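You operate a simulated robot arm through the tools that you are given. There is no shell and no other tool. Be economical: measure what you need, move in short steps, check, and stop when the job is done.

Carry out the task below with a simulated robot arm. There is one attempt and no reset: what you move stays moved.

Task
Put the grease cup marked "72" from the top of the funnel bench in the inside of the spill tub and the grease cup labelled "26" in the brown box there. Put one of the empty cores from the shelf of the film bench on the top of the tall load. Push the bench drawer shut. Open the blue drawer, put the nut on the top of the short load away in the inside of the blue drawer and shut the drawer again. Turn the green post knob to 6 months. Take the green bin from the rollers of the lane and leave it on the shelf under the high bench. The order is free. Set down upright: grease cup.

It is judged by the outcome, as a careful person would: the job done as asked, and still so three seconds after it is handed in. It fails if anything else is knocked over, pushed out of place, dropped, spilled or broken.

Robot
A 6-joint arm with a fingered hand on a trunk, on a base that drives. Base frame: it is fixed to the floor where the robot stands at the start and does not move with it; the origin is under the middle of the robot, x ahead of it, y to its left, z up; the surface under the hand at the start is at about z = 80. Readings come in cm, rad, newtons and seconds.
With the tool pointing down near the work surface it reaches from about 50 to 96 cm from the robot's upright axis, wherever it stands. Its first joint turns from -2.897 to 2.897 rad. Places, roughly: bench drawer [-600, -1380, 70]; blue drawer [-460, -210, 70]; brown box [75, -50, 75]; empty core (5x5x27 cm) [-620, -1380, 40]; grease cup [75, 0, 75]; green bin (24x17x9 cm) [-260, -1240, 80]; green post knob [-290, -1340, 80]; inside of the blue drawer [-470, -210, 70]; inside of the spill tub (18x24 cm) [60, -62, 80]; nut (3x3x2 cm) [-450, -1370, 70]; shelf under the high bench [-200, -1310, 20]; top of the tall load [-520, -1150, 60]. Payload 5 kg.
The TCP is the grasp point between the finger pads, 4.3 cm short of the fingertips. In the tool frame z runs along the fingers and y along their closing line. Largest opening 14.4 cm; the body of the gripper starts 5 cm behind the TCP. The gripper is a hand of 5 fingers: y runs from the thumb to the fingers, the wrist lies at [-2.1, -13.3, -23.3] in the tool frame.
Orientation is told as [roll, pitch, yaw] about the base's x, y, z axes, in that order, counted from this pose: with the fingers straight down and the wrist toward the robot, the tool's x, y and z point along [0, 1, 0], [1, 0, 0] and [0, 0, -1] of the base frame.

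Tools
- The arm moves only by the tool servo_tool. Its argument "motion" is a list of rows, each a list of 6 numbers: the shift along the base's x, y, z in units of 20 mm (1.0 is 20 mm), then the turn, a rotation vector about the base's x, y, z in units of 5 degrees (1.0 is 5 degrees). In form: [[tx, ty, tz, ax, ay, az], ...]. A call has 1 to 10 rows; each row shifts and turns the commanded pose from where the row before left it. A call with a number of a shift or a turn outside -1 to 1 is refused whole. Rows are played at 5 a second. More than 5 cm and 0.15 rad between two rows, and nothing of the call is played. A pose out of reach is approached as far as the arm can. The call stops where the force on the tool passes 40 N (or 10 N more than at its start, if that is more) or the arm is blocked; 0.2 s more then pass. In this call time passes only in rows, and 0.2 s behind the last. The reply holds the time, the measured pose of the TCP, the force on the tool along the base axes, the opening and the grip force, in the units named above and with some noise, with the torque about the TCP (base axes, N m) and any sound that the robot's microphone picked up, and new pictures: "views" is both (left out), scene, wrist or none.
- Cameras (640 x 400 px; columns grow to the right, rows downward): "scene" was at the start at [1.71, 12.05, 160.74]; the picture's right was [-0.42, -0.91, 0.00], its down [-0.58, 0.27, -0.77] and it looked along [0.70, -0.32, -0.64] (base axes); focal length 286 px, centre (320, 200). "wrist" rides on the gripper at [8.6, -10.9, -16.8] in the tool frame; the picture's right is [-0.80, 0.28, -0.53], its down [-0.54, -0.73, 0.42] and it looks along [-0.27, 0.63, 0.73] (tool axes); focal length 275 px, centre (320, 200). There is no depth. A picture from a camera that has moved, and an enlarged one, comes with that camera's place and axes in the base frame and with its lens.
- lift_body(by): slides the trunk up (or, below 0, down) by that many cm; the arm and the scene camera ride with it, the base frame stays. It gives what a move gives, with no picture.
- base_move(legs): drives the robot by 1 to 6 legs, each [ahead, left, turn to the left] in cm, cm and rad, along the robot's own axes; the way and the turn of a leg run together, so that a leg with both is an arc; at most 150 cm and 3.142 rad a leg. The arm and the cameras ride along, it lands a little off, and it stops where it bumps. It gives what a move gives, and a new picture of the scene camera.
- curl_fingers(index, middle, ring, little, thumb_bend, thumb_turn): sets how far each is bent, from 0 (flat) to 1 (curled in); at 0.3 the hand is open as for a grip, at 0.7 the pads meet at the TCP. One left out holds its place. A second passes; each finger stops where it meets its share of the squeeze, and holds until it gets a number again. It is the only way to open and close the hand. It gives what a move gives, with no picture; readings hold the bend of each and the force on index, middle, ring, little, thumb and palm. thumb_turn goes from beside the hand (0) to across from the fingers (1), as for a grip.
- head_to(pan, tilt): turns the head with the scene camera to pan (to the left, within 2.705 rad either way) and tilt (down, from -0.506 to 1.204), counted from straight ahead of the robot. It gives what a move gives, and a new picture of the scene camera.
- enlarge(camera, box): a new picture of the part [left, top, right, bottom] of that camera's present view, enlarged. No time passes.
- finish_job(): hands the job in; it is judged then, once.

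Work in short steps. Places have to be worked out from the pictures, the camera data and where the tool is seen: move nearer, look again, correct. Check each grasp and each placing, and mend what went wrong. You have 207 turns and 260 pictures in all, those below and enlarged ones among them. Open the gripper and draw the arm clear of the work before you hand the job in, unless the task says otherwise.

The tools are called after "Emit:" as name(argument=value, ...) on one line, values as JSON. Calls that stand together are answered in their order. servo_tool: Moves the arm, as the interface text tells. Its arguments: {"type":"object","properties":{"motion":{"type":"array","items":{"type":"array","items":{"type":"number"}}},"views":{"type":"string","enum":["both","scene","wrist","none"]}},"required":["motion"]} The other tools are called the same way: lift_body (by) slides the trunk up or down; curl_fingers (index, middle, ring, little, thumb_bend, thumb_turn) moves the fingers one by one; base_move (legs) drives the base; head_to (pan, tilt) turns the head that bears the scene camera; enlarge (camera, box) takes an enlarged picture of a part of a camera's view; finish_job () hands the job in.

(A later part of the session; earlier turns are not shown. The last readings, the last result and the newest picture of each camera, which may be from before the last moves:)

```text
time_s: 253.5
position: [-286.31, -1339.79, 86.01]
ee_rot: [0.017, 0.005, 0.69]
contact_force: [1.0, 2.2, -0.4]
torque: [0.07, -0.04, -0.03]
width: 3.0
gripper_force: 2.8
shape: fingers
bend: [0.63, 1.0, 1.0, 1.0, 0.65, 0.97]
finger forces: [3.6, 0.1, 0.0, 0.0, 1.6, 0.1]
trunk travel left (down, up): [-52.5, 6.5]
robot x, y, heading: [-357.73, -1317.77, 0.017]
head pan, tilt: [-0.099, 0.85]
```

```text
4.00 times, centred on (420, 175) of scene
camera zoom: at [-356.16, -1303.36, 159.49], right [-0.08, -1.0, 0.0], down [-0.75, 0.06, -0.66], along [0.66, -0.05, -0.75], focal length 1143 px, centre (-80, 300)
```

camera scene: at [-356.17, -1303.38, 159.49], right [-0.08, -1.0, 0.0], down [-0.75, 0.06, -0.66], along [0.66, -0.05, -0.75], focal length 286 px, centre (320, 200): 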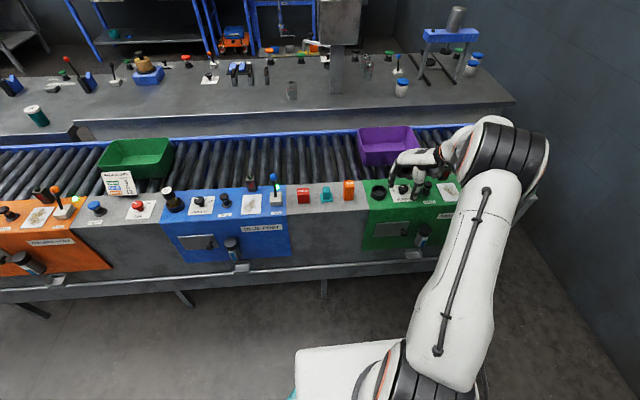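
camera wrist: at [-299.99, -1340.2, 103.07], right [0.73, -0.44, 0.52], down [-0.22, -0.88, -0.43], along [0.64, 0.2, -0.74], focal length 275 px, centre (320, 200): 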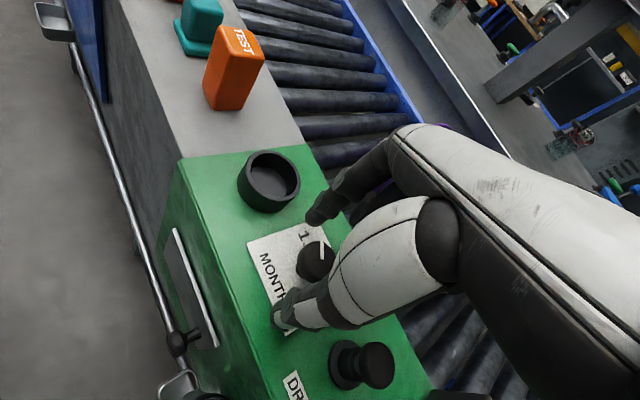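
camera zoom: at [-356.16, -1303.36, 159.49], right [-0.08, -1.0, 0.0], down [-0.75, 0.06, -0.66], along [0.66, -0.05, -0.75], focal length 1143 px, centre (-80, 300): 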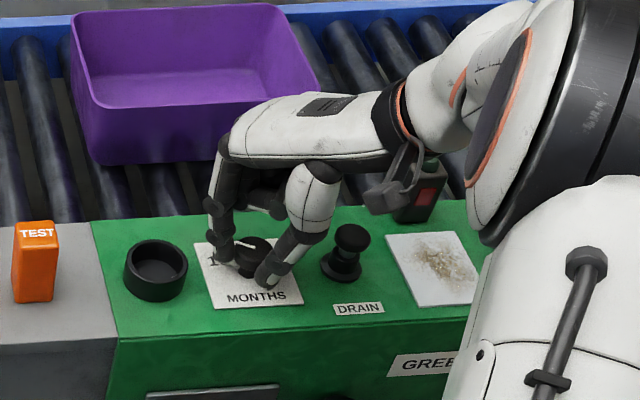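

Both touch. I squeeze fully and then rotate clockwise 80° about the knob axis.

Emit:
curl_fingers(index=0.7, thumb_bend=0.7)

Emit:
servo_tool(motion=[[0, 0, 0, 0, 0, -1], [0, 0, 0, 0, 0, -1], [0, 0, 0, 0, 0, -1], [0, 0, 0, 0, 0, -1], [0, 0, 0, 0, 0, -1], [0, 0, 0, 0, 0, -1], [0, 0, 0, 0, 0, -1], [0, 0, 0, 0, 0, -1]])

Emit:
enlarge(camera="wrist", box=[220, 200, 400, 320])

```text
time_s: 254.5
position: [-286.39, -1339.8, 86.14]
ee_rot: [0.016, 0.005, 0.69]
contact_force: [1.7, 1.2, -2.5]
torque: [0.07, -0.08, -0.01]
width: 2.8
gripper_force: 5.3
shape: fingers
bend: [0.63, 1.0, 1.0, 1.0, 0.66, 0.97]
finger forces: [6.9, 0.0, 0.1, 0.0, 4.8, 0.0]
trunk travel left (down, up): [-52.5, 6.5]
robot x, y, heading: [-357.82, -1318.27, 0.019]
head pan, tilt: [-0.099, 0.85]
```

```text
time_s: 256.3
position: [-286.37, -1339.61, 86.12]
ee_rot: [0.015, 0.006, -0.01]
contact_force: [7.6, 14.5, -2.3]
torque: [0.5, -0.3, 0.07]
width: 2.59
gripper_force: 9.2
shape: fingers
bend: [0.62, 1.0, 1.0, 1.0, 0.68, 0.96]
finger forces: [14.4, 0.0, 0.1, 0.0, 4.3, 0.0]
trunk travel left (down, up): [-52.5, 6.5]
robot x, y, heading: [-357.65, -1318.25, 0.024]
head pan, tilt: [-0.099, 0.85]
camera scene: at [-356.09, -1303.24, 159.48], right [-0.08, -1.0, 0.0], down [-0.75, 0.06, -0.66], along [0.66, -0.05, -0.75], focal length 286 px, centre (320, 200)
camera wrist: at [-296.97, -1331.23, 103.13], right [0.28, -0.81, 0.52], down [-0.73, -0.53, -0.43], along [0.62, -0.26, -0.74], focal length 275 px, centre (320, 200)
```

scene: 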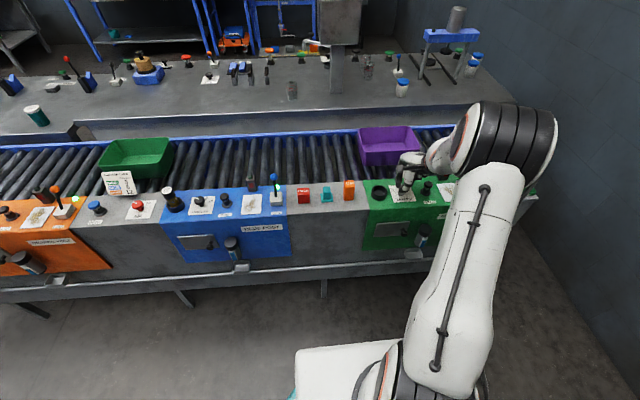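
wrist: 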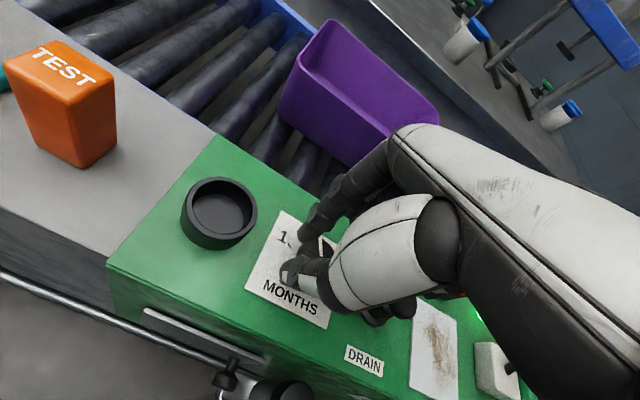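

```text
3.33 times, centred on (310, 260) of wrist
camera zoom: at [-296.97, -1331.23, 103.13], right [0.28, -0.81, 0.52], down [-0.73, -0.53, -0.43], along [0.62, -0.26, -0.74], focal length 918 px, centre (353, 0)
```

zoom: 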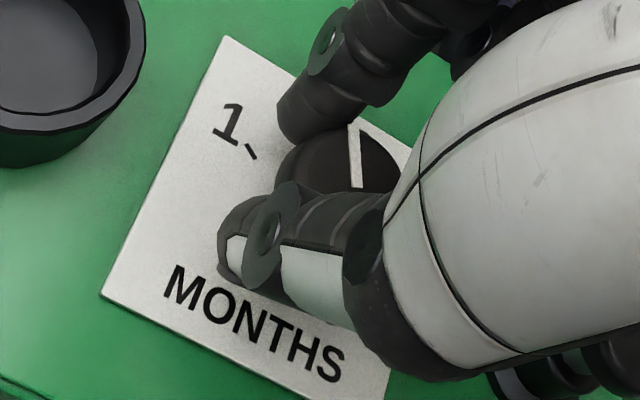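

The pointer has moved to about -29°; 48° more to go. Small recentring and continue.

Emit:
servo_tool(motion=[[0.08, 0.15, 0, 0, 0, -1], [0, 0, 0, 0, 0, -1], [0, 0, 0, 0, 0, -1], [0, 0, 0, 0, 0, -1], [0, 0, 0, 0, 0, -1], [0, 0, 0, 0, 0, -1], [0, 0, 0, 0, 0, -1], [0, 0, 0, 0, 0, -1]])

Emit:
enlarge(camera="wrist", box=[220, 200, 400, 320])

```text
time_s: 258.1
position: [-286.18, -1339.35, 86.13]
ee_rot: [0.017, 0.003, -0.707]
contact_force: [19.2, 9.3, 0.5]
torque: [0.35, -0.71, 0.18]
width: 2.46
gripper_force: 10.9
shape: fingers
bend: [0.62, 1.0, 1.0, 1.0, 0.69, 0.96]
finger forces: [17.0, 0.1, 0.0, 0.0, 5.0, 0.0]
trunk travel left (down, up): [-52.5, 6.5]
robot x, y, heading: [-357.4, -1318.35, 0.021]
head pan, tilt: [-0.099, 0.85]
camera scene: at [-356.01, -1303.28, 159.47], right [-0.08, -1.0, 0.0], down [-0.75, 0.06, -0.66], along [0.66, -0.05, -0.75], focal length 286 px, centre (320, 200)
camera wrist: at [-288.84, -1326.07, 103.08], right [-0.3, -0.8, 0.52], down [-0.9, 0.06, -0.43], along [0.31, -0.6, -0.74], focal length 275 px, centre (320, 200)
```

scene: 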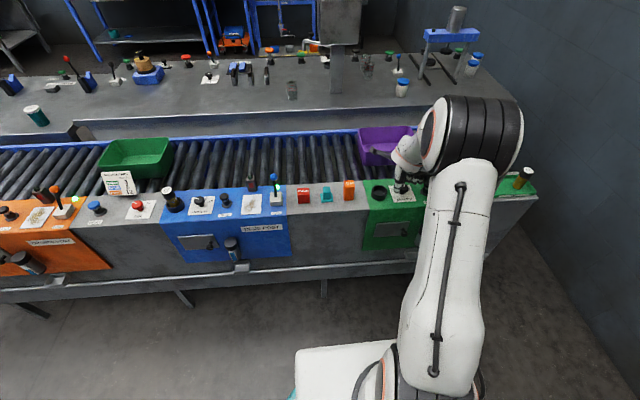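
wrist: 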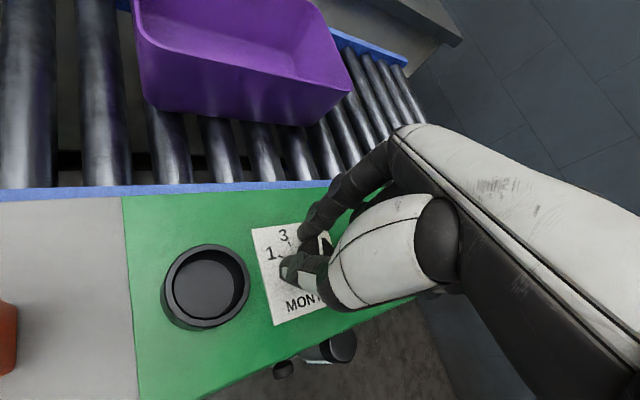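

```text
3.33 times, centred on (310, 260) of wrist
camera zoom: at [-288.84, -1326.07, 103.08], right [-0.3, -0.8, 0.52], down [-0.9, 0.06, -0.43], along [0.31, -0.6, -0.74], focal length 918 px, centre (353, 0)
```

zoom: 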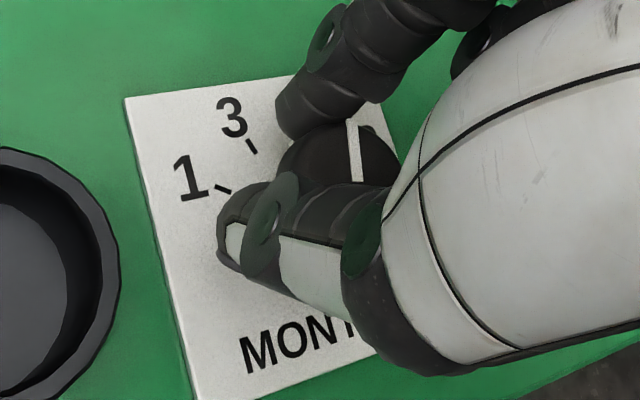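

Pointer now about +7°; it needs ~12° more. I add 14° with a slight recentring.

Emit:
servo_tool(motion=[[0.1, 0.05, 0, 0, 0, -1], [0, 0, 0, 0, 0, -1], [0, 0, 0, 0, 0, -0.8]], views="wrist")

Emit:
enlarge(camera="wrist", box=[220, 200, 400, 320])

```text
time_s: 258.9
position: [-285.96, -1339.4, 86.07]
ee_rot: [0.016, 0.004, -0.951]
contact_force: [20.4, 4.9, -0.3]
torque: [0.12, -0.72, 0.16]
width: 2.48
gripper_force: 10.4
shape: fingers
bend: [0.62, 1.0, 1.0, 1.0, 0.69, 0.96]
finger forces: [15.6, 0.1, 0.0, 0.1, 5.2, 0.1]
trunk travel left (down, up): [-52.5, 6.5]
robot x, y, heading: [-357.84, -1318.32, 0.012]
head pan, tilt: [-0.099, 0.85]
camera wrist: at [-285.34, -1325.81, 103.09], right [-0.49, -0.7, 0.52], down [-0.86, 0.28, -0.43], along [0.15, -0.66, -0.74], focal length 275 px, centre (320, 200)
```

wrist: 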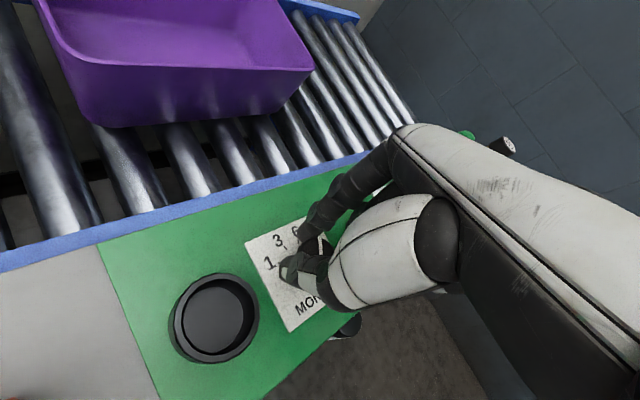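

```text
3.33 times, centred on (310, 260) of wrist
camera zoom: at [-285.34, -1325.81, 103.09], right [-0.49, -0.7, 0.52], down [-0.86, 0.28, -0.43], along [0.15, -0.66, -0.74], focal length 918 px, centre (353, 0)
```

zoom: 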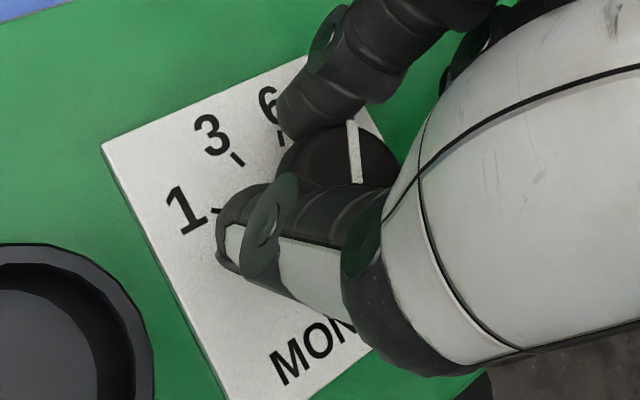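

Pointer reads about +20–22°, i.e. at 6. I release and rise to verify.

Emit:
curl_fingers(index=0.5, thumb_bend=0.5)

Emit:
servo_tool(motion=[[0, 0, 1, 0, 0, 0], [0, 0, 1, 0, 0, 0], [0, 0, 1, 0, 0, 0], [0, 0, 1, 0, 0, 1], [0, 0, 1, 0, 0, 1], [0, 0, 1, 0, 0, 1], [0, 0, 1, 0, 0, 1], [0, 0, 1, 0, 0, 1], [0, 0, 1, 0, 0, 1], [0, 0, 1, 0, 0, 1]], views="wrist")

Emit:
enlarge(camera="wrist", box=[180, 220, 340, 340])

```text
time_s: 259.9
position: [-286.19, -1339.52, 86.11]
ee_rot: [0.016, 0.005, -0.953]
contact_force: [0.4, 0.2, -0.4]
torque: [0.01, 0.01, 0.0]
width: 7.81
gripper_force: 0.0
shape: fingers
bend: [0.5, 1.0, 1.0, 1.0, 0.5, 0.97]
finger forces: [0.0, 0.1, 0.0, 0.0, 0.0, 0.1]
trunk travel left (down, up): [-52.5, 6.5]
robot x, y, heading: [-357.56, -1317.91, 0.017]
head pan, tilt: [-0.099, 0.85]
```

```text
time_s: 262.1
position: [-286.13, -1339.41, 106.13]
ee_rot: [0.014, 0.006, -0.34]
contact_force: [0.0, 0.4, 0.2]
torque: [-0.01, 0.02, 0.03]
width: 7.81
gripper_force: 0.1
shape: fingers
bend: [0.5, 1.0, 1.0, 1.0, 0.5, 0.97]
finger forces: [0.1, 0.0, 0.0, 0.0, 0.1, 0.0]
trunk travel left (down, up): [-52.5, 6.5]
robot x, y, heading: [-357.9, -1318.38, 0.02]
head pan, tilt: [-0.099, 0.85]
camera wrist: at [-293.42, -1327.92, 123.15], right [0.0, -0.85, 0.52], down [-0.86, -0.26, -0.43], along [0.5, -0.45, -0.74], focal length 275 px, centre (320, 200)
```

wrist: 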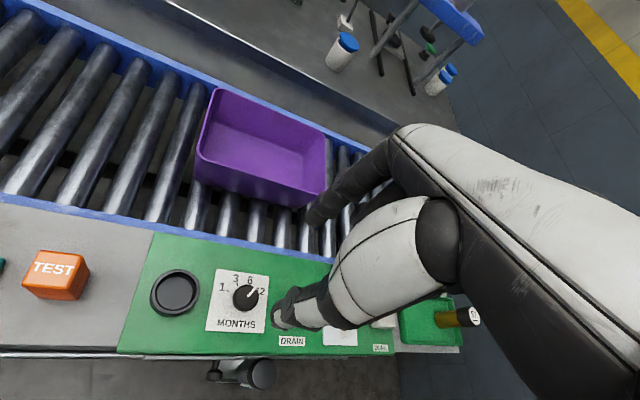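

```text
3.33 times, centred on (260, 280) of wrist
camera zoom: at [-293.42, -1327.92, 123.15], right [0.0, -0.85, 0.52], down [-0.86, -0.26, -0.43], along [0.5, -0.45, -0.74], focal length 918 px, centre (520, -67)
```

zoom: 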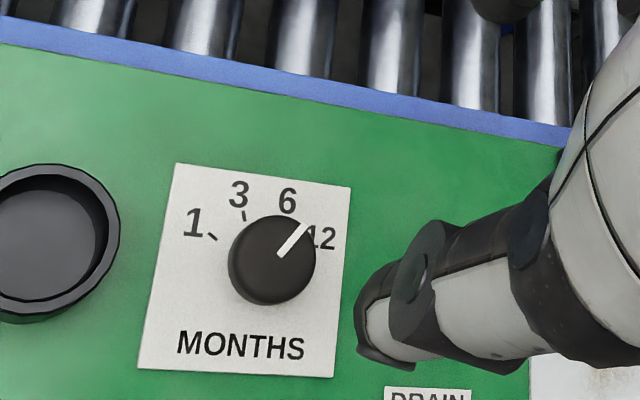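

Seen free, the pointer is at about +39°, between 6 (+19.5°) and 12: overshot, since the knob followed the hand fully. I re-grip and turn back 20°.

Emit:
servo_tool(motion=[[0, 0, -1, 0, 0, 0], [0, 0, -1, 0, 0, 0], [0, 0, -1, 0, 0, 0], [0, 0, -1, 0, 0, 0], [0, 0, -1, 0, 0, 0], [0, 0, -1, 0, 0, 0], [0, 0, -1, 0, 0, 0], [0, 0, -1, 0, 0, 0], [0, -0.1, -1, 0, 0, 0], [0, 0, -1, 0, 0, 0]], views="none")

Emit:
curl_fingers(index=0.68, thumb_bend=0.69)

Emit:
servo_tool(motion=[[0, 0, 0, 0, 0, 1], [0, 0, 0, 0, 0, 1], [0, 0, 0, 0, 0, 1], [0, 0, 0, 0, 0, 1]], views="none")

Emit:
curl_fingers(index=0.5, thumb_bend=0.5)

Emit:
servo_tool(motion=[[0, 0, 1, 0, 0, 0], [0, 0, 1, 0, 0, 0], [0, 0, 1, 0, 0, 0], [0, 0, 1, 0, 0, 0], [0, 0, 1, 0, 0, 0], [0, 0, 1, 0, 0, 0], [0, 0, 1, 0, 0, 0], [0, 0, 1, 0, 0, 0], [0, 0, 1, 0, 0, 0], [0, 0, 1, 0, 0, 0]], views="wrist")

Emit:
enlarge(camera="wrist", box=[180, 220, 340, 340])

```text
time_s: 264.3
position: [-286.01, -1339.72, 86.03]
ee_rot: [0.013, 0.003, -0.342]
contact_force: [0.2, -0.5, 0.1]
torque: [-0.02, 0.02, 0.01]
width: 7.82
gripper_force: 0.1
shape: fingers
bend: [0.5, 1.0, 1.0, 1.0, 0.5, 0.97]
finger forces: [0.0, 0.0, 0.0, 0.1, 0.0, 0.0]
trunk travel left (down, up): [-52.5, 6.5]
robot x, y, heading: [-357.97, -1318.38, 0.012]
head pan, tilt: [-0.099, 0.85]
```

```text
time_s: 265.3
position: [-286.02, -1339.57, 86.15]
ee_rot: [0.014, 0.005, -0.342]
contact_force: [2.9, -0.9, 0.0]
torque: [0.01, -0.1, -0.03]
width: 3.03
gripper_force: 5.4
shape: fingers
bend: [0.62, 1.0, 1.0, 1.0, 0.66, 0.97]
finger forces: [7.6, 0.0, 0.1, 0.1, 4.1, 0.0]
trunk travel left (down, up): [-52.5, 6.5]
robot x, y, heading: [-357.6, -1318.01, 0.022]
head pan, tilt: [-0.099, 0.85]
```

```text
time_s: 266.3
position: [-286.12, -1339.62, 86.18]
ee_rot: [0.016, 0.004, 0.008]
contact_force: [1.3, -1.0, -0.9]
torque: [-0.08, 0.0, -0.01]
width: 2.97
gripper_force: 5.1
shape: fingers
bend: [0.62, 1.0, 1.0, 1.0, 0.66, 0.97]
finger forces: [5.3, 0.0, 0.0, 0.0, 4.8, 0.1]
trunk travel left (down, up): [-52.5, 6.5]
robot x, y, heading: [-357.36, -1318.43, 0.022]
head pan, tilt: [-0.099, 0.85]
```

```text
time_s: 267.3
position: [-286.09, -1339.54, 86.2]
ee_rot: [0.016, 0.005, 0.008]
contact_force: [-0.7, 0.4, -0.2]
torque: [-0.03, -0.03, 0.0]
width: 7.81
gripper_force: 0.0
shape: fingers
bend: [0.5, 1.0, 1.0, 1.0, 0.5, 0.97]
finger forces: [0.1, 0.1, 0.0, 0.1, 0.1, 0.0]
trunk travel left (down, up): [-52.5, 6.5]
robot x, y, heading: [-357.46, -1318.13, 0.024]
head pan, tilt: [-0.099, 0.85]
```

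```text
time_s: 269.5
position: [-286.13, -1339.58, 106.18]
ee_rot: [0.015, 0.006, 0.008]
contact_force: [-0.5, -0.5, 0.2]
torque: [-0.02, 0.02, 0.02]
width: 7.77
gripper_force: 0.1
shape: fingers
bend: [0.5, 1.0, 1.0, 1.0, 0.5, 0.97]
finger forces: [0.0, 0.0, 0.1, 0.1, 0.0, 0.0]
trunk travel left (down, up): [-52.5, 6.5]
robot x, y, heading: [-357.67, -1318.46, 0.012]
head pan, tilt: [-0.099, 0.85]
camera wrist: at [-296.87, -1331.38, 123.1], right [0.29, -0.8, 0.52], down [-0.72, -0.54, -0.43], along [0.63, -0.25, -0.74], focal length 275 px, centre (320, 200)
```

wrist: 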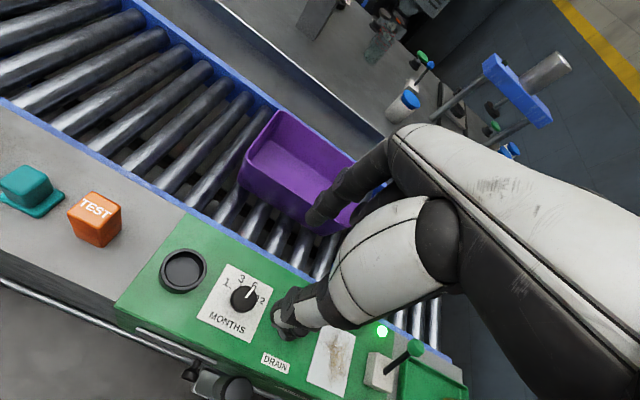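

```text
3.33 times, centred on (260, 280) of wrist
camera zoom: at [-296.87, -1331.38, 123.1], right [0.29, -0.8, 0.52], down [-0.72, -0.54, -0.43], along [0.63, -0.25, -0.74], focal length 918 px, centre (520, -67)
```

zoom: 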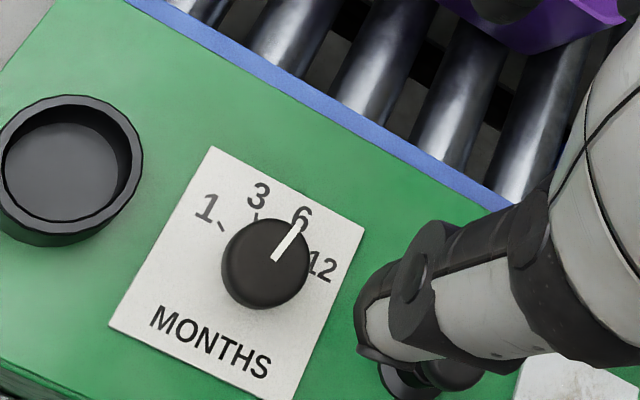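

Emit:
enlarge(camera="wrist", box=[205, 258, 277, 312])

Emit:
enlarge(camera="scene", box=[382, 175, 422, 205])

```text
7.41 times, centred on (241, 285) of wrist
camera zoom: at [-296.87, -1331.38, 123.1], right [0.29, -0.8, 0.52], down [-0.72, -0.54, -0.43], along [0.63, -0.25, -0.74], focal length 2039 px, centre (905, -430)
```

zoom: 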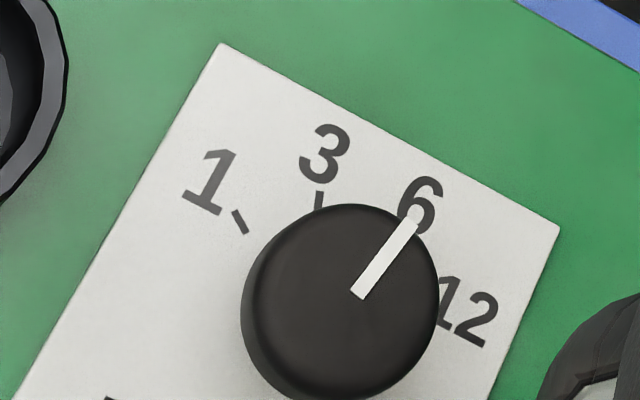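

```text
13.33 times, centred on (402, 190) of scene
camera zoom: at [-356.21, -1303.36, 159.49], right [-0.08, -1.0, 0.0], down [-0.75, 0.06, -0.66], along [0.66, -0.05, -0.75], focal length 3810 px, centre (-773, 333)
```

zoom: 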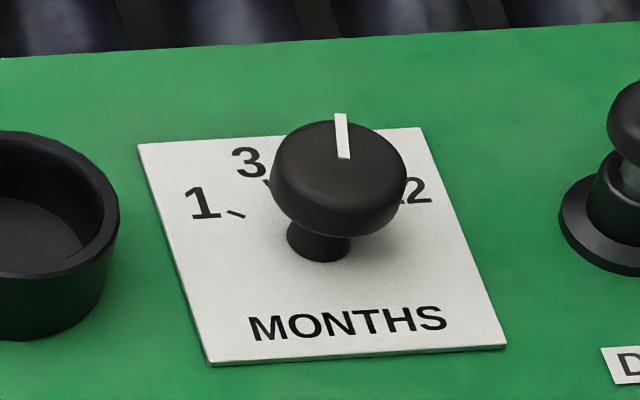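

Two independent zooms put the pointer at about +9°, with 6 at about +20°. One more small correction of ~11° clockwise.

Emit:
servo_tool(motion=[[0, 0, -1, 0, 0, 0], [0, 0, -1, 0, 0, 0], [0, 0, -1, 0, 0, 0], [0, 0, -1, 0, 0, 0], [0, 0, -1, 0, 0, 0], [0, 0, -1, 0, 0, 0], [0, 0, -1, 0, 0, 0], [0, 0, -1, 0, 0, 0], [0, 0, -1, 0, 0, 0], [0, 0, -1, 0, 0, 0]], views="none")

Emit:
curl_fingers(index=0.68, thumb_bend=0.69)

Emit:
servo_tool(motion=[[0, 0, 0, 0, 0, -1], [0, 0, 0, 0, 0, -1.0], [0, 0, 0, 0, 0, -0.2]], views="none")

Emit:
curl_fingers(index=0.5, thumb_bend=0.5)

Emit:
servo_tool(motion=[[0, 0, 1, 0, 0, 0], [0, 0, 1, 0, 0, 0], [0, 0, 1, 0, 0, 0], [0, 0, 1, 0, 0, 0], [0, 0, 1, 0, 0, 0], [0, 0, 1, 0, 0, 0], [0, 0, 1, 0, 0, 0], [0, 0, 1, 0, 0, 0], [0, 0, 1, 0, 0, 0], [0, 0, 1, 0, 0, 0]], views="none")

Emit:
enlarge(camera="wrist", box=[190, 248, 290, 323])

Emit:
enlarge(camera="scene", box=[382, 175, 422, 205])

```text
time_s: 271.7
position: [-286.15, -1339.77, 86.19]
ee_rot: [0.014, 0.005, 0.009]
contact_force: [-0.3, -0.6, 0.0]
torque: [-0.02, 0.04, -0.01]
width: 7.8
gripper_force: 0.0
shape: fingers
bend: [0.5, 1.0, 1.0, 1.0, 0.5, 0.97]
finger forces: [0.0, 0.1, 0.0, 0.0, 0.1, 0.1]
trunk travel left (down, up): [-52.5, 6.5]
robot x, y, heading: [-357.63, -1317.96, 0.019]
head pan, tilt: [-0.099, 0.85]
```

```text
time_s: 272.7
position: [-286.06, -1339.62, 86.15]
ee_rot: [0.016, 0.004, 0.008]
contact_force: [2.4, 0.3, -0.7]
torque: [0.04, -0.1, -0.03]
width: 2.97
gripper_force: 5.1
shape: fingers
bend: [0.63, 1.0, 1.0, 1.0, 0.65, 0.97]
finger forces: [6.6, 0.1, 0.0, 0.0, 4.2, 0.0]
trunk travel left (down, up): [-52.5, 6.5]
robot x, y, heading: [-357.69, -1318.23, 0.014]
head pan, tilt: [-0.099, 0.85]
```

```text
time_s: 273.5
position: [-286.1, -1339.57, 86.28]
ee_rot: [0.012, 0.006, -0.183]
contact_force: [3.9, 1.6, -1.4]
torque: [0.07, -0.11, 0.0]
width: 2.94
gripper_force: 5.6
shape: fingers
bend: [0.62, 1.0, 1.0, 1.0, 0.66, 0.97]
finger forces: [8.0, 0.1, 0.0, 0.0, 3.9, 0.0]
trunk travel left (down, up): [-52.5, 6.5]
robot x, y, heading: [-357.59, -1318.04, 0.018]
head pan, tilt: [-0.099, 0.85]
```

```text
time_s: 274.5
position: [-286.23, -1339.67, 86.31]
ee_rot: [0.015, 0.006, -0.183]
contact_force: [0.5, -0.2, 0.4]
torque: [0.01, -0.04, -0.02]
width: 7.81
gripper_force: 0.1
shape: fingers
bend: [0.5, 1.0, 1.0, 1.0, 0.5, 0.97]
finger forces: [0.1, 0.0, 0.1, 0.1, 0.0, 0.0]
trunk travel left (down, up): [-52.5, 6.5]
robot x, y, heading: [-357.86, -1318.13, 0.017]
head pan, tilt: [-0.099, 0.85]
```

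```text
time_s: 276.7
position: [-286.04, -1339.52, 106.26]
ee_rot: [0.016, 0.006, -0.184]
contact_force: [-0.2, 0.1, -0.2]
torque: [-0.02, 0.01, -0.01]
width: 7.81
gripper_force: 0.1
shape: fingers
bend: [0.5, 1.0, 1.0, 1.0, 0.5, 0.97]
finger forces: [0.0, 0.0, 0.0, 0.0, 0.1, 0.0]
trunk travel left (down, up): [-52.5, 6.5]
robot x, y, heading: [-357.38, -1318.13, 0.016]
head pan, tilt: [-0.099, 0.85]
```

```text
5.33 times, centred on (240, 286) of wrist
camera zoom: at [-295.08, -1329.41, 123.19], right [0.13, -0.84, 0.52], down [-0.81, -0.39, -0.43], along [0.57, -0.37, -0.74], focal length 1468 px, centre (747, -256)
```

zoom: 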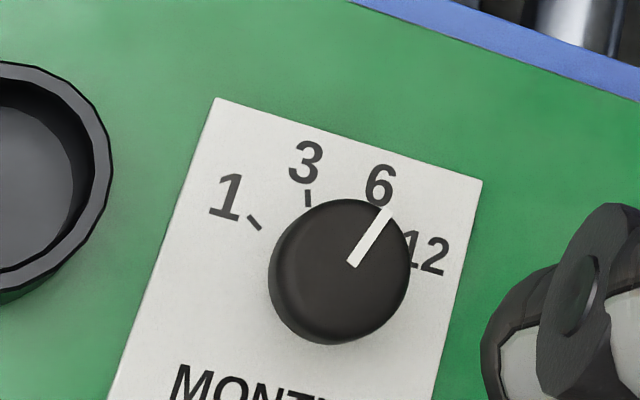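

```text
13.33 times, centred on (402, 190) of scene
camera zoom: at [-356.21, -1303.36, 159.49], right [-0.08, -1.0, 0.0], down [-0.75, 0.06, -0.66], along [0.66, -0.05, -0.75], focal length 3810 px, centre (-773, 333)
```

zoom: 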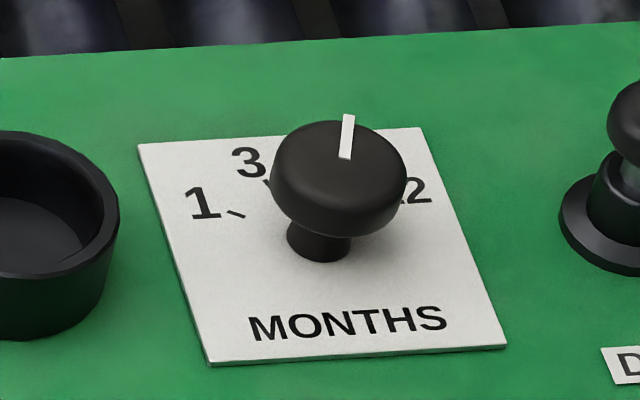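

Pointer now reads about +17–20°: at 6. Next the green bin: I raise the hand and slide the base left (+y) to stand opposite it.

Emit:
servo_tool(motion=[[-0.8, 0.5, 1, 0, 0, 0], [-0.8, 0.5, 1, 0, 0, 0], [-0.8, 0.5, 1, 0, 0, 0.5], [-0.8, 0.5, 1, 0, 0, 0.5], [-0.8, 0.5, 1, 0, 0, 0.5], [-0.8, 0.5, 1, 0, 0, 0.5]], views="none")

Emit:
curl_fingers(index=0.35, middle=0.35, ring=0.35, little=0.35, thumb_bend=0.35)

Emit:
base_move(legs=[[0, 72, -0.017]])

Emit:
servo_tool(motion=[[0, 0, 0, 0, 0, 0]], views="wrist")

```text
time_s: 278.1
position: [-295.83, -1333.58, 118.1]
ee_rot: [0.015, 0.005, -0.009]
contact_force: [-0.5, -0.9, -0.3]
torque: [-0.03, -0.03, -0.02]
width: 7.8
gripper_force: 0.1
shape: fingers
bend: [0.5, 1.0, 1.0, 1.0, 0.5, 0.97]
finger forces: [0.0, 0.1, 0.0, 0.0, 0.0, 0.0]
trunk travel left (down, up): [-52.5, 6.5]
robot x, y, heading: [-357.72, -1318.21, 0.02]
head pan, tilt: [-0.099, 0.85]
```

```text
time_s: 279.1
position: [-295.77, -1333.6, 118.14]
ee_rot: [0.017, 0.005, -0.01]
contact_force: [0.7, 0.1, 0.0]
torque: [0.01, -0.01, -0.04]
width: 13.15
gripper_force: 0.1
shape: fingers
bend: [0.35, 0.35, 0.35, 0.35, 0.35, 0.97]
finger forces: [0.0, 0.1, 0.1, 0.0, 0.0, 0.0]
trunk travel left (down, up): [-52.5, 6.5]
robot x, y, heading: [-357.52, -1318.57, 0.018]
head pan, tilt: [-0.099, 0.85]
```

```text
time_s: 283.0
position: [-296.76, -1262.25, 118.18]
ee_rot: [0.015, 0.007, -0.026]
contact_force: [0.2, 0.2, 0.5]
torque: [-0.04, 0.03, 0.04]
width: 13.16
gripper_force: 0.1
shape: fingers
bend: [0.35, 0.35, 0.35, 0.35, 0.35, 0.97]
finger forces: [0.0, 0.1, 0.0, 0.1, 0.0, 0.0]
trunk travel left (down, up): [-52.5, 6.5]
robot x, y, heading: [-358.49, -1245.98, 0.001]
head pan, tilt: [-0.099, 0.85]
camera scene: at [-356.6, -1230.88, 159.49], right [-0.1, -1.0, 0.0], down [-0.75, 0.07, -0.66], along [0.66, -0.07, -0.75], focal length 286 px, centre (320, 200)
```

scene: 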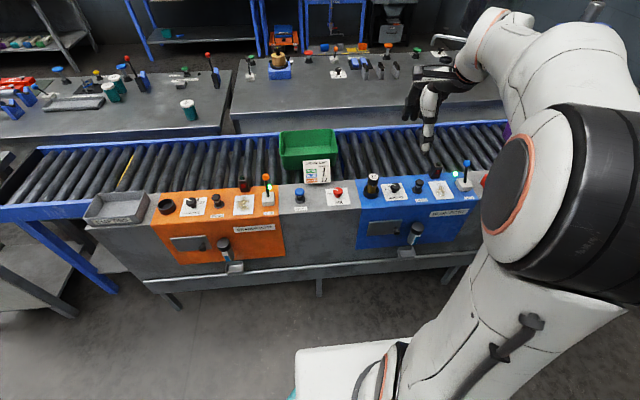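

```text
time_s: 283.4
position: [-296.61, -1262.12, 118.12]
ee_rot: [0.017, 0.006, -0.028]
contact_force: [0.1, -1.2, 0.2]
torque: [0.04, -0.01, -0.01]
width: 13.16
gripper_force: 0.0
shape: fingers
bend: [0.35, 0.35, 0.35, 0.35, 0.35, 0.97]
finger forces: [0.0, 0.1, 0.1, 0.0, 0.0, 0.0]
trunk travel left (down, up): [-52.5, 6.5]
robot x, y, heading: [-358.31, -1245.76, -0.002]
head pan, tilt: [-0.099, 0.85]
camera wrist: at [-307.15, -1253.61, 135.1], right [0.26, -0.81, 0.52], down [-0.74, -0.52, -0.43], along [0.62, -0.27, -0.74], focal length 275 px, centre (320, 200)
```

wrist: 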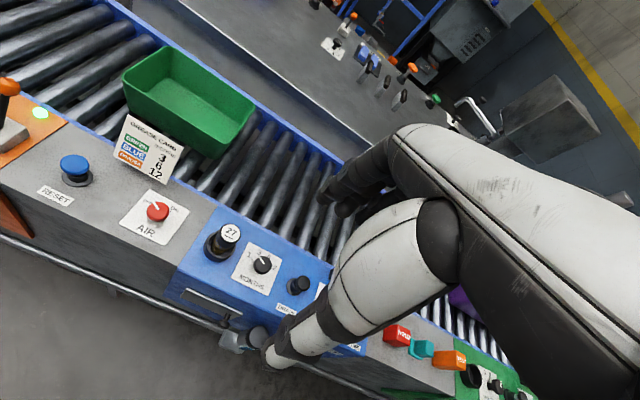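

Bin spans about x -270..-254, y -1247..-1225; the grease card blocks its near long side, so I'll pinch the clear -y end wall with the hand yawed 90° (thumb outside). Moving above it.

Emit:
servo_tool(motion=[[0.9, 0.4, 0, 0, 0, 1], [0.9, 0.4, 0, 0, 0, 1], [0.9, 0.4, 0, 0, 0, 1], [0.9, 0.4, 0, 0, 0, 1], [0.9, 0.4, 0, 0, 0, 1], [0.9, 0.4, 0, 0, 0, 1], [0.9, 0.4, 0, 0, 0, 1], [0.9, 0.4, 0, 0, 0, 1], [0.9, 0.4, 0, 0, 0, 1]], views="none")

Emit:
curl_fingers(index=0.44, middle=0.44, ring=0.44, little=0.44, thumb_bend=0.44)

Emit:
servo_tool(motion=[[0.9, 0.4, 0, 0, 0, 1], [0.9, 0.4, 0, 0, 0, 1], [0.9, 0.4, 0, 0, 0, 1], [0.9, 0.4, 0, 0, 0, 1], [0.9, 0.4, 0, 0, 0, 1], [0.9, 0.4, 0, 0, 0, 1], [0.9, 0.4, -0.5, 0, 0, 1], [0.9, 0.4, -0.5, 0, 0, 1], [0.9, 0.4, -0.5, 0, 0, 1]])

```text
time_s: 285.4
position: [-280.44, -1254.92, 118.1]
ee_rot: [0.016, 0.007, 0.761]
contact_force: [-0.1, 0.3, 0.2]
torque: [0.01, 0.06, 0.0]
width: 13.2
gripper_force: 0.1
shape: fingers
bend: [0.35, 0.35, 0.35, 0.35, 0.35, 0.97]
finger forces: [0.1, 0.0, 0.1, 0.0, 0.1, 0.0]
trunk travel left (down, up): [-52.5, 6.5]
robot x, y, heading: [-358.13, -1246.13, -0.001]
head pan, tilt: [-0.099, 0.85]
```

```text
time_s: 286.4
position: [-280.41, -1254.96, 118.16]
ee_rot: [0.015, 0.006, 0.759]
contact_force: [0.4, 0.2, 0.1]
torque: [0.03, 0.02, -0.04]
width: 10.08
gripper_force: 0.0
shape: fingers
bend: [0.44, 0.44, 0.44, 0.44, 0.44, 0.97]
finger forces: [0.0, 0.0, 0.1, 0.1, 0.0, 0.0]
trunk travel left (down, up): [-52.5, 6.5]
robot x, y, heading: [-357.83, -1246.02, -0.002]
head pan, tilt: [-0.099, 0.85]
```

```text
time_s: 288.4
position: [-282.24, -1243.45, 108.71]
ee_rot: [0.012, 0.005, 1.527]
contact_force: [-1.4, 0.9, 0.6]
torque: [-0.06, -0.12, -0.02]
width: 10.07
gripper_force: 0.1
shape: fingers
bend: [0.44, 0.44, 0.44, 0.44, 0.44, 0.98]
finger forces: [0.0, 0.0, 0.0, 0.1, 0.1, 0.0]
out of reach, approached as far as the arm can: row 2, 3, 4, 5, 6, 7, 8, 9
trunk travel left (down, up): [-52.5, 6.5]
robot x, y, heading: [-358.54, -1245.79, -0.001]
head pan, tilt: [-0.099, 0.85]
camera scene: at [-356.91, -1230.84, 159.5], right [-0.1, -1.0, 0.0], down [-0.75, 0.07, -0.66], along [0.66, -0.07, -0.75], focal length 286 px, centre (320, 200)
camera wrist: at [-290.94, -1253.91, 125.68], right [0.81, 0.25, 0.52], down [0.51, -0.75, -0.43], along [0.29, 0.61, -0.74], focal length 275 px, centre (320, 200)
```

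scene: 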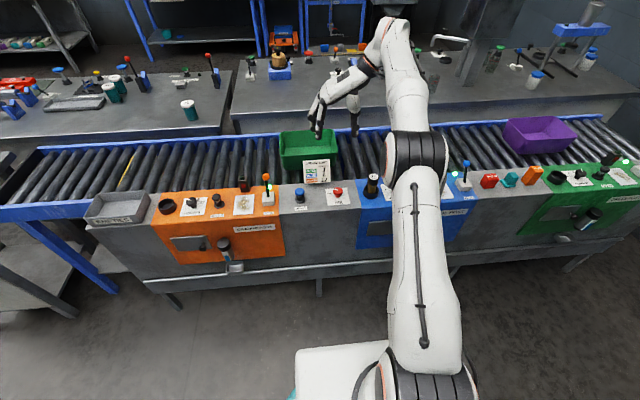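
wrist: 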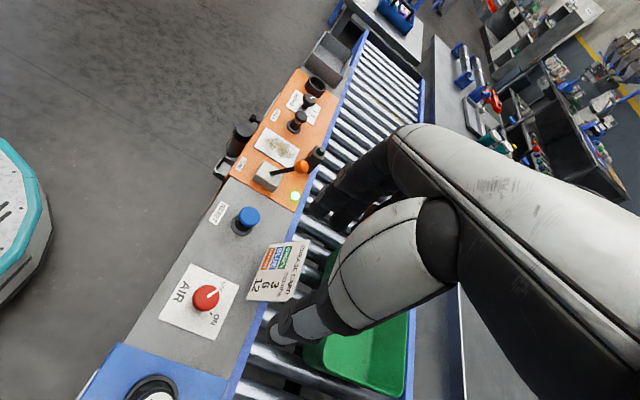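

At 90° yaw it's slightly too far. There's room for the base to go ~15 cm nearer; I move ahead and a bit right.

Emit:
base_move(legs=[[15, -14, 0]])

Emit:
servo_tool(motion=[[0.1, 0.5, 0, 0, 0, 0.5], [0.1, 0.5, 0, 0, 0, 0]])

```text
time_s: 290.0
position: [-266.84, -1257.59, 108.32]
ee_rot: [0.015, 0.005, 1.523]
contact_force: [0.3, -0.3, 0.1]
torque: [0.02, 0.05, 0.0]
width: 10.06
gripper_force: 0.0
shape: fingers
bend: [0.44, 0.44, 0.44, 0.44, 0.44, 0.98]
finger forces: [0.0, 0.0, 0.1, 0.0, 0.1, 0.0]
trunk travel left (down, up): [-52.5, 6.5]
robot x, y, heading: [-343.44, -1259.6, 0.002]
head pan, tilt: [-0.099, 0.85]
camera scene: at [-341.49, -1244.78, 159.49], right [-0.1, -0.99, 0.0], down [-0.75, 0.08, -0.66], along [0.66, -0.07, -0.75], focal length 286 px, centre (320, 200)
```

scene: 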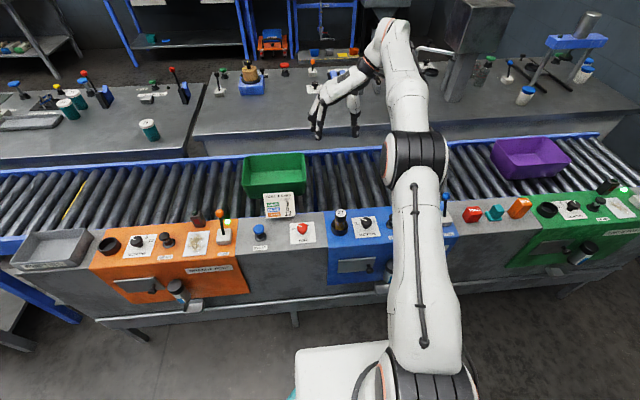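

```text
time_s: 290.6
position: [-266.48, -1255.48, 108.42]
ee_rot: [0.016, 0.006, 1.567]
contact_force: [0.3, -0.5, -0.9]
torque: [-0.01, 0.01, 0.0]
width: 10.06
gripper_force: 0.2
shape: fingers
bend: [0.44, 0.44, 0.44, 0.44, 0.44, 0.98]
finger forces: [0.0, 0.1, 0.0, 0.1, 0.0, 0.1]
trunk travel left (down, up): [-52.5, 6.5]
robot x, y, heading: [-343.13, -1259.71, -0.005]
head pan, tilt: [-0.099, 0.85]
camera scene: at [-341.51, -1244.73, 159.49], right [-0.1, -0.99, 0.0], down [-0.75, 0.08, -0.66], along [0.66, -0.07, -0.75], focal length 286 px, centre (320, 200)
camera wrist: at [-274.79, -1266.32, 125.39], right [0.81, 0.28, 0.52], down [0.53, -0.73, -0.43], along [0.26, 0.62, -0.74], focal length 275 px, centre (320, 200)
```

scene: 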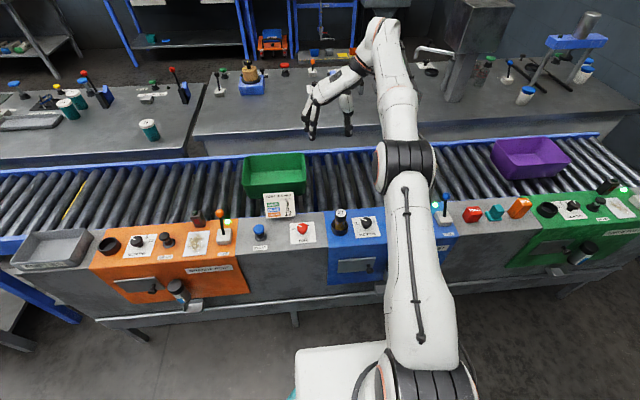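
wrist: 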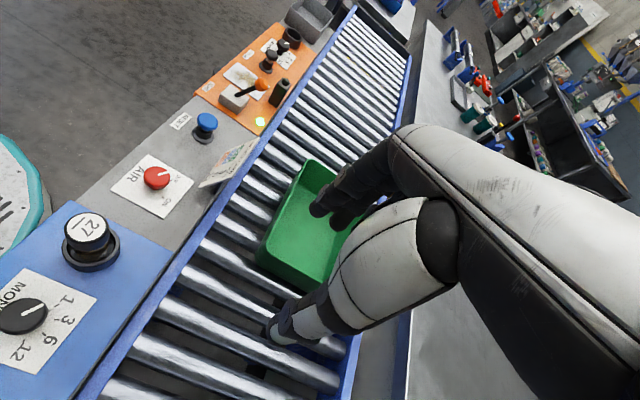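

Rim of the near end is at y ≈ -1249, x -267.5..-254.5. I move over the wall and descend.

Emit:
servo_tool(motion=[[0.6, 0.8, 0, 0, 0, 0], [0.6, 0.8, 0, 0, 0, 0], [0.5, 0.8, 0, 0, 0, 0], [0, 0.8, 0, 0, 0, 0], [0, 0, -1, 0, 0, 0], [0, 0, -1, 0, 0, 0], [0, 0, -1, 0, 0, 0], [0, 0, -1, 0, 0, 0], [0, 0, -1, 0, 0, 0], [0, 0, -1, 0, 0, 0]])

Emit:
enlarge(camera="scene", box=[220, 90, 400, 220])

```text
time_s: 292.8
position: [-265.66, -1249.51, 95.84]
ee_rot: [0.016, 0.005, 1.567]
contact_force: [-0.3, 0.2, 0.7]
torque: [0.0, -0.02, 0.0]
width: 10.06
gripper_force: 0.1
shape: fingers
bend: [0.44, 0.44, 0.44, 0.44, 0.44, 0.98]
finger forces: [0.0, 0.1, 0.0, 0.1, 0.0, 0.0]
out of reach, approached as far as the arm can: row 1, 2, 3
trunk travel left (down, up): [-52.5, 6.5]
robot x, y, heading: [-343.23, -1259.43, -0.001]
head pan, tilt: [-0.099, 0.85]
camera scene: at [-341.51, -1244.75, 159.49], right [-0.1, -0.99, 0.0], down [-0.75, 0.08, -0.66], along [0.66, -0.07, -0.75], focal length 286 px, centre (320, 200)
camera wrist: at [-273.98, -1260.31, 112.83], right [0.81, 0.28, 0.52], down [0.53, -0.73, -0.43], along [0.26, 0.62, -0.74], focal length 275 px, centre (320, 200)
```

scene: 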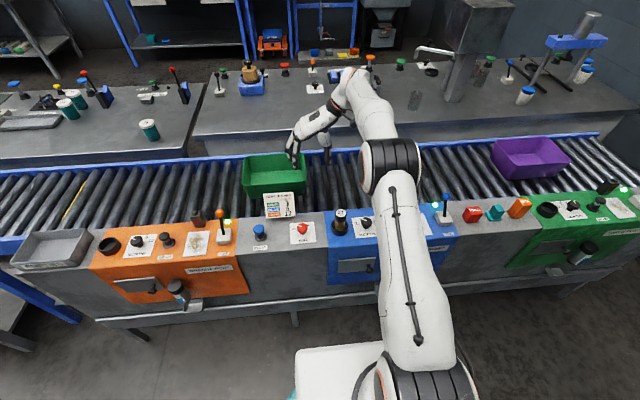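
wrist: 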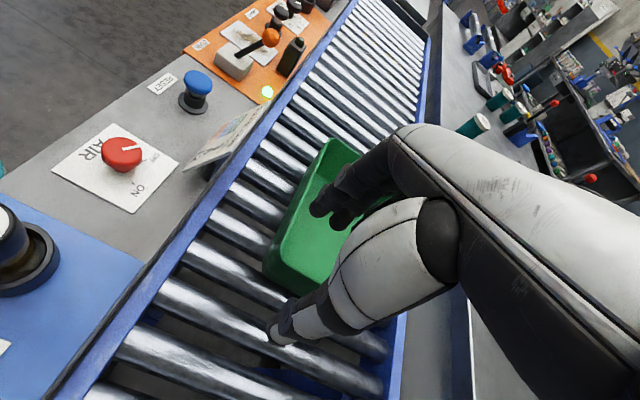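

```text
3.08 times, centred on (310, 155) of scene
camera zoom: at [-341.51, -1244.75, 159.49], right [-0.1, -0.99, 0.0], down [-0.75, 0.08, -0.66], along [0.66, -0.07, -0.75], focal length 879 px, centre (351, 338)
```

zoom: 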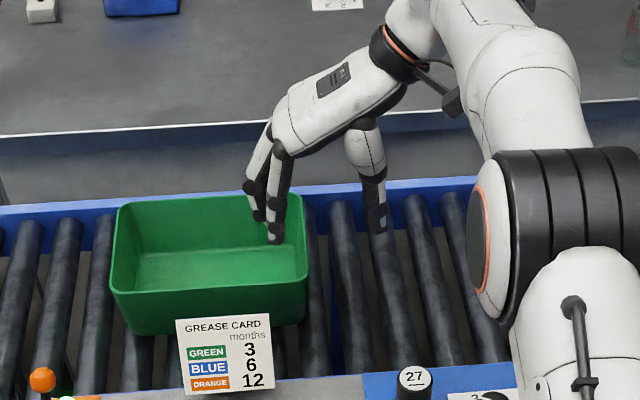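

Fingers are inside the bin and thumb outside. Descend to the wall and close.

Emit:
servo_tool(motion=[[0.2, 0, -1, 0, 0, 0], [0.2, 0, -1, 0, 0, 0], [0, 0, -1, 0, 0, 0], [0, 0, -0.9, 0, 0, 0]], views="none")

Emit:
curl_fingers(index=0.8, middle=0.8, ring=0.8, little=0.8, thumb_bend=0.78)

Emit:
servo_tool(motion=[[0, 0, 0.4, 0, 0, 0]])

Emit:
enlarge(camera="scene", box=[220, 90, 400, 220])

```text
time_s: 293.9
position: [-264.59, -1249.17, 88.97]
ee_rot: [0.01, -0.002, 1.561]
contact_force: [0.9, 0.6, -1.4]
torque: [0.0, 0.06, 0.01]
width: 10.04
gripper_force: 0.1
shape: fingers
bend: [0.44, 0.44, 0.44, 0.44, 0.44, 0.98]
finger forces: [0.2, 0.0, 0.0, 0.0, 0.0, 0.0]
trunk travel left (down, up): [-52.5, 6.5]
robot x, y, heading: [-343.4, -1259.6, -0.006]
head pan, tilt: [-0.099, 0.85]
stopped in row 4: the force on the tool passed its limit at 45 N (the readings are from after the stop); the commanded pose is now the measured one
```

```text
time_s: 294.9
position: [-264.63, -1249.44, 89.24]
ee_rot: [0.007, -0.005, 1.563]
contact_force: [-0.8, 0.3, 0.1]
torque: [-0.01, 0.01, 0.01]
width: 0.07
gripper_force: 0.0
shape: fingers
bend: [0.73, 0.8, 0.8, 0.8, 0.73, 0.97]
finger forces: [0.0, 0.0, 0.0, 0.0, 0.0, 0.0]
trunk travel left (down, up): [-52.5, 6.5]
robot x, y, heading: [-343.09, -1259.73, 0.003]
head pan, tilt: [-0.099, 0.85]
```

```text
time_s: 295.3
position: [-264.57, -1249.45, 90.01]
ee_rot: [0.007, -0.003, 1.562]
contact_force: [0.0, 0.1, -0.3]
torque: [0.03, 0.02, -0.01]
width: 0.08
gripper_force: 0.0
shape: fingers
bend: [0.73, 0.8, 0.8, 0.8, 0.73, 0.97]
finger forces: [0.1, 0.0, 0.0, 0.0, 0.0, 0.0]
trunk travel left (down, up): [-52.5, 6.5]
robot x, y, heading: [-343.39, -1259.71, -0.005]
head pan, tilt: [-0.099, 0.85]
camera scene: at [-341.52, -1244.76, 159.49], right [-0.1, -0.99, 0.0], down [-0.75, 0.08, -0.66], along [0.66, -0.07, -0.75], focal length 286 px, centre (320, 200)
camera wrist: at [-273.12, -1260.36, 106.81], right [0.8, 0.28, 0.53], down [0.53, -0.73, -0.43], along [0.27, 0.63, -0.73], focal length 275 px, centre (320, 200)
```

scene: 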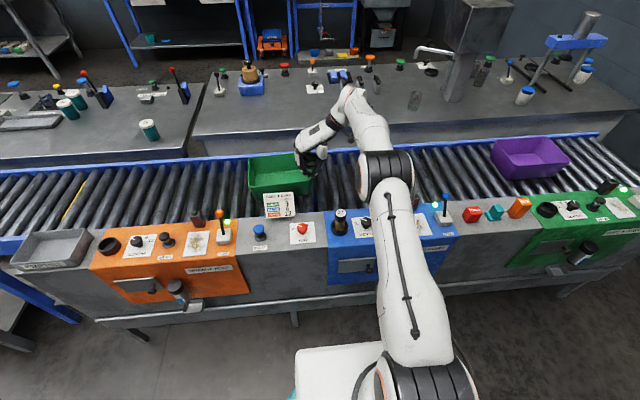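
wrist: 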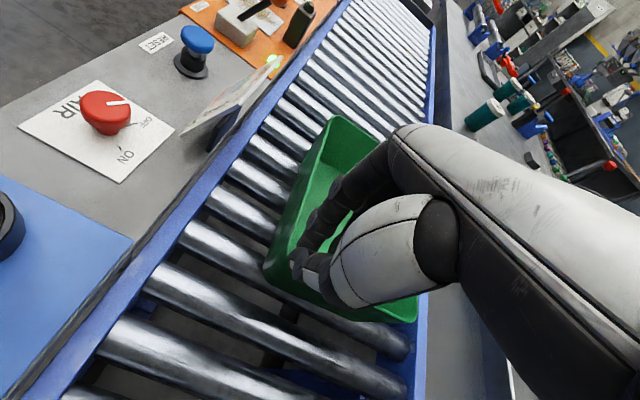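

```text
3.08 times, centred on (310, 155) of scene
camera zoom: at [-341.52, -1244.76, 159.49], right [-0.1, -0.99, 0.0], down [-0.75, 0.08, -0.66], along [0.66, -0.07, -0.75], focal length 879 px, centre (351, 338)
```

zoom: 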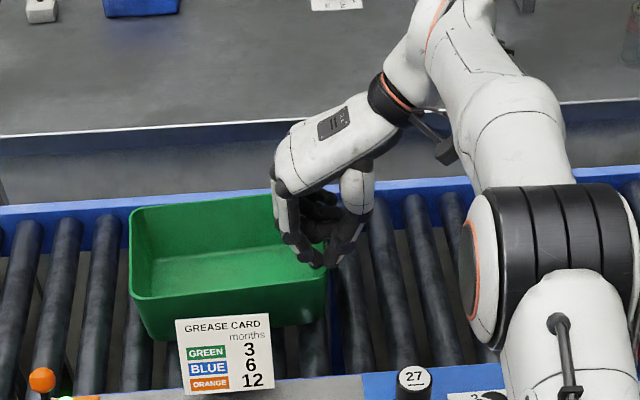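

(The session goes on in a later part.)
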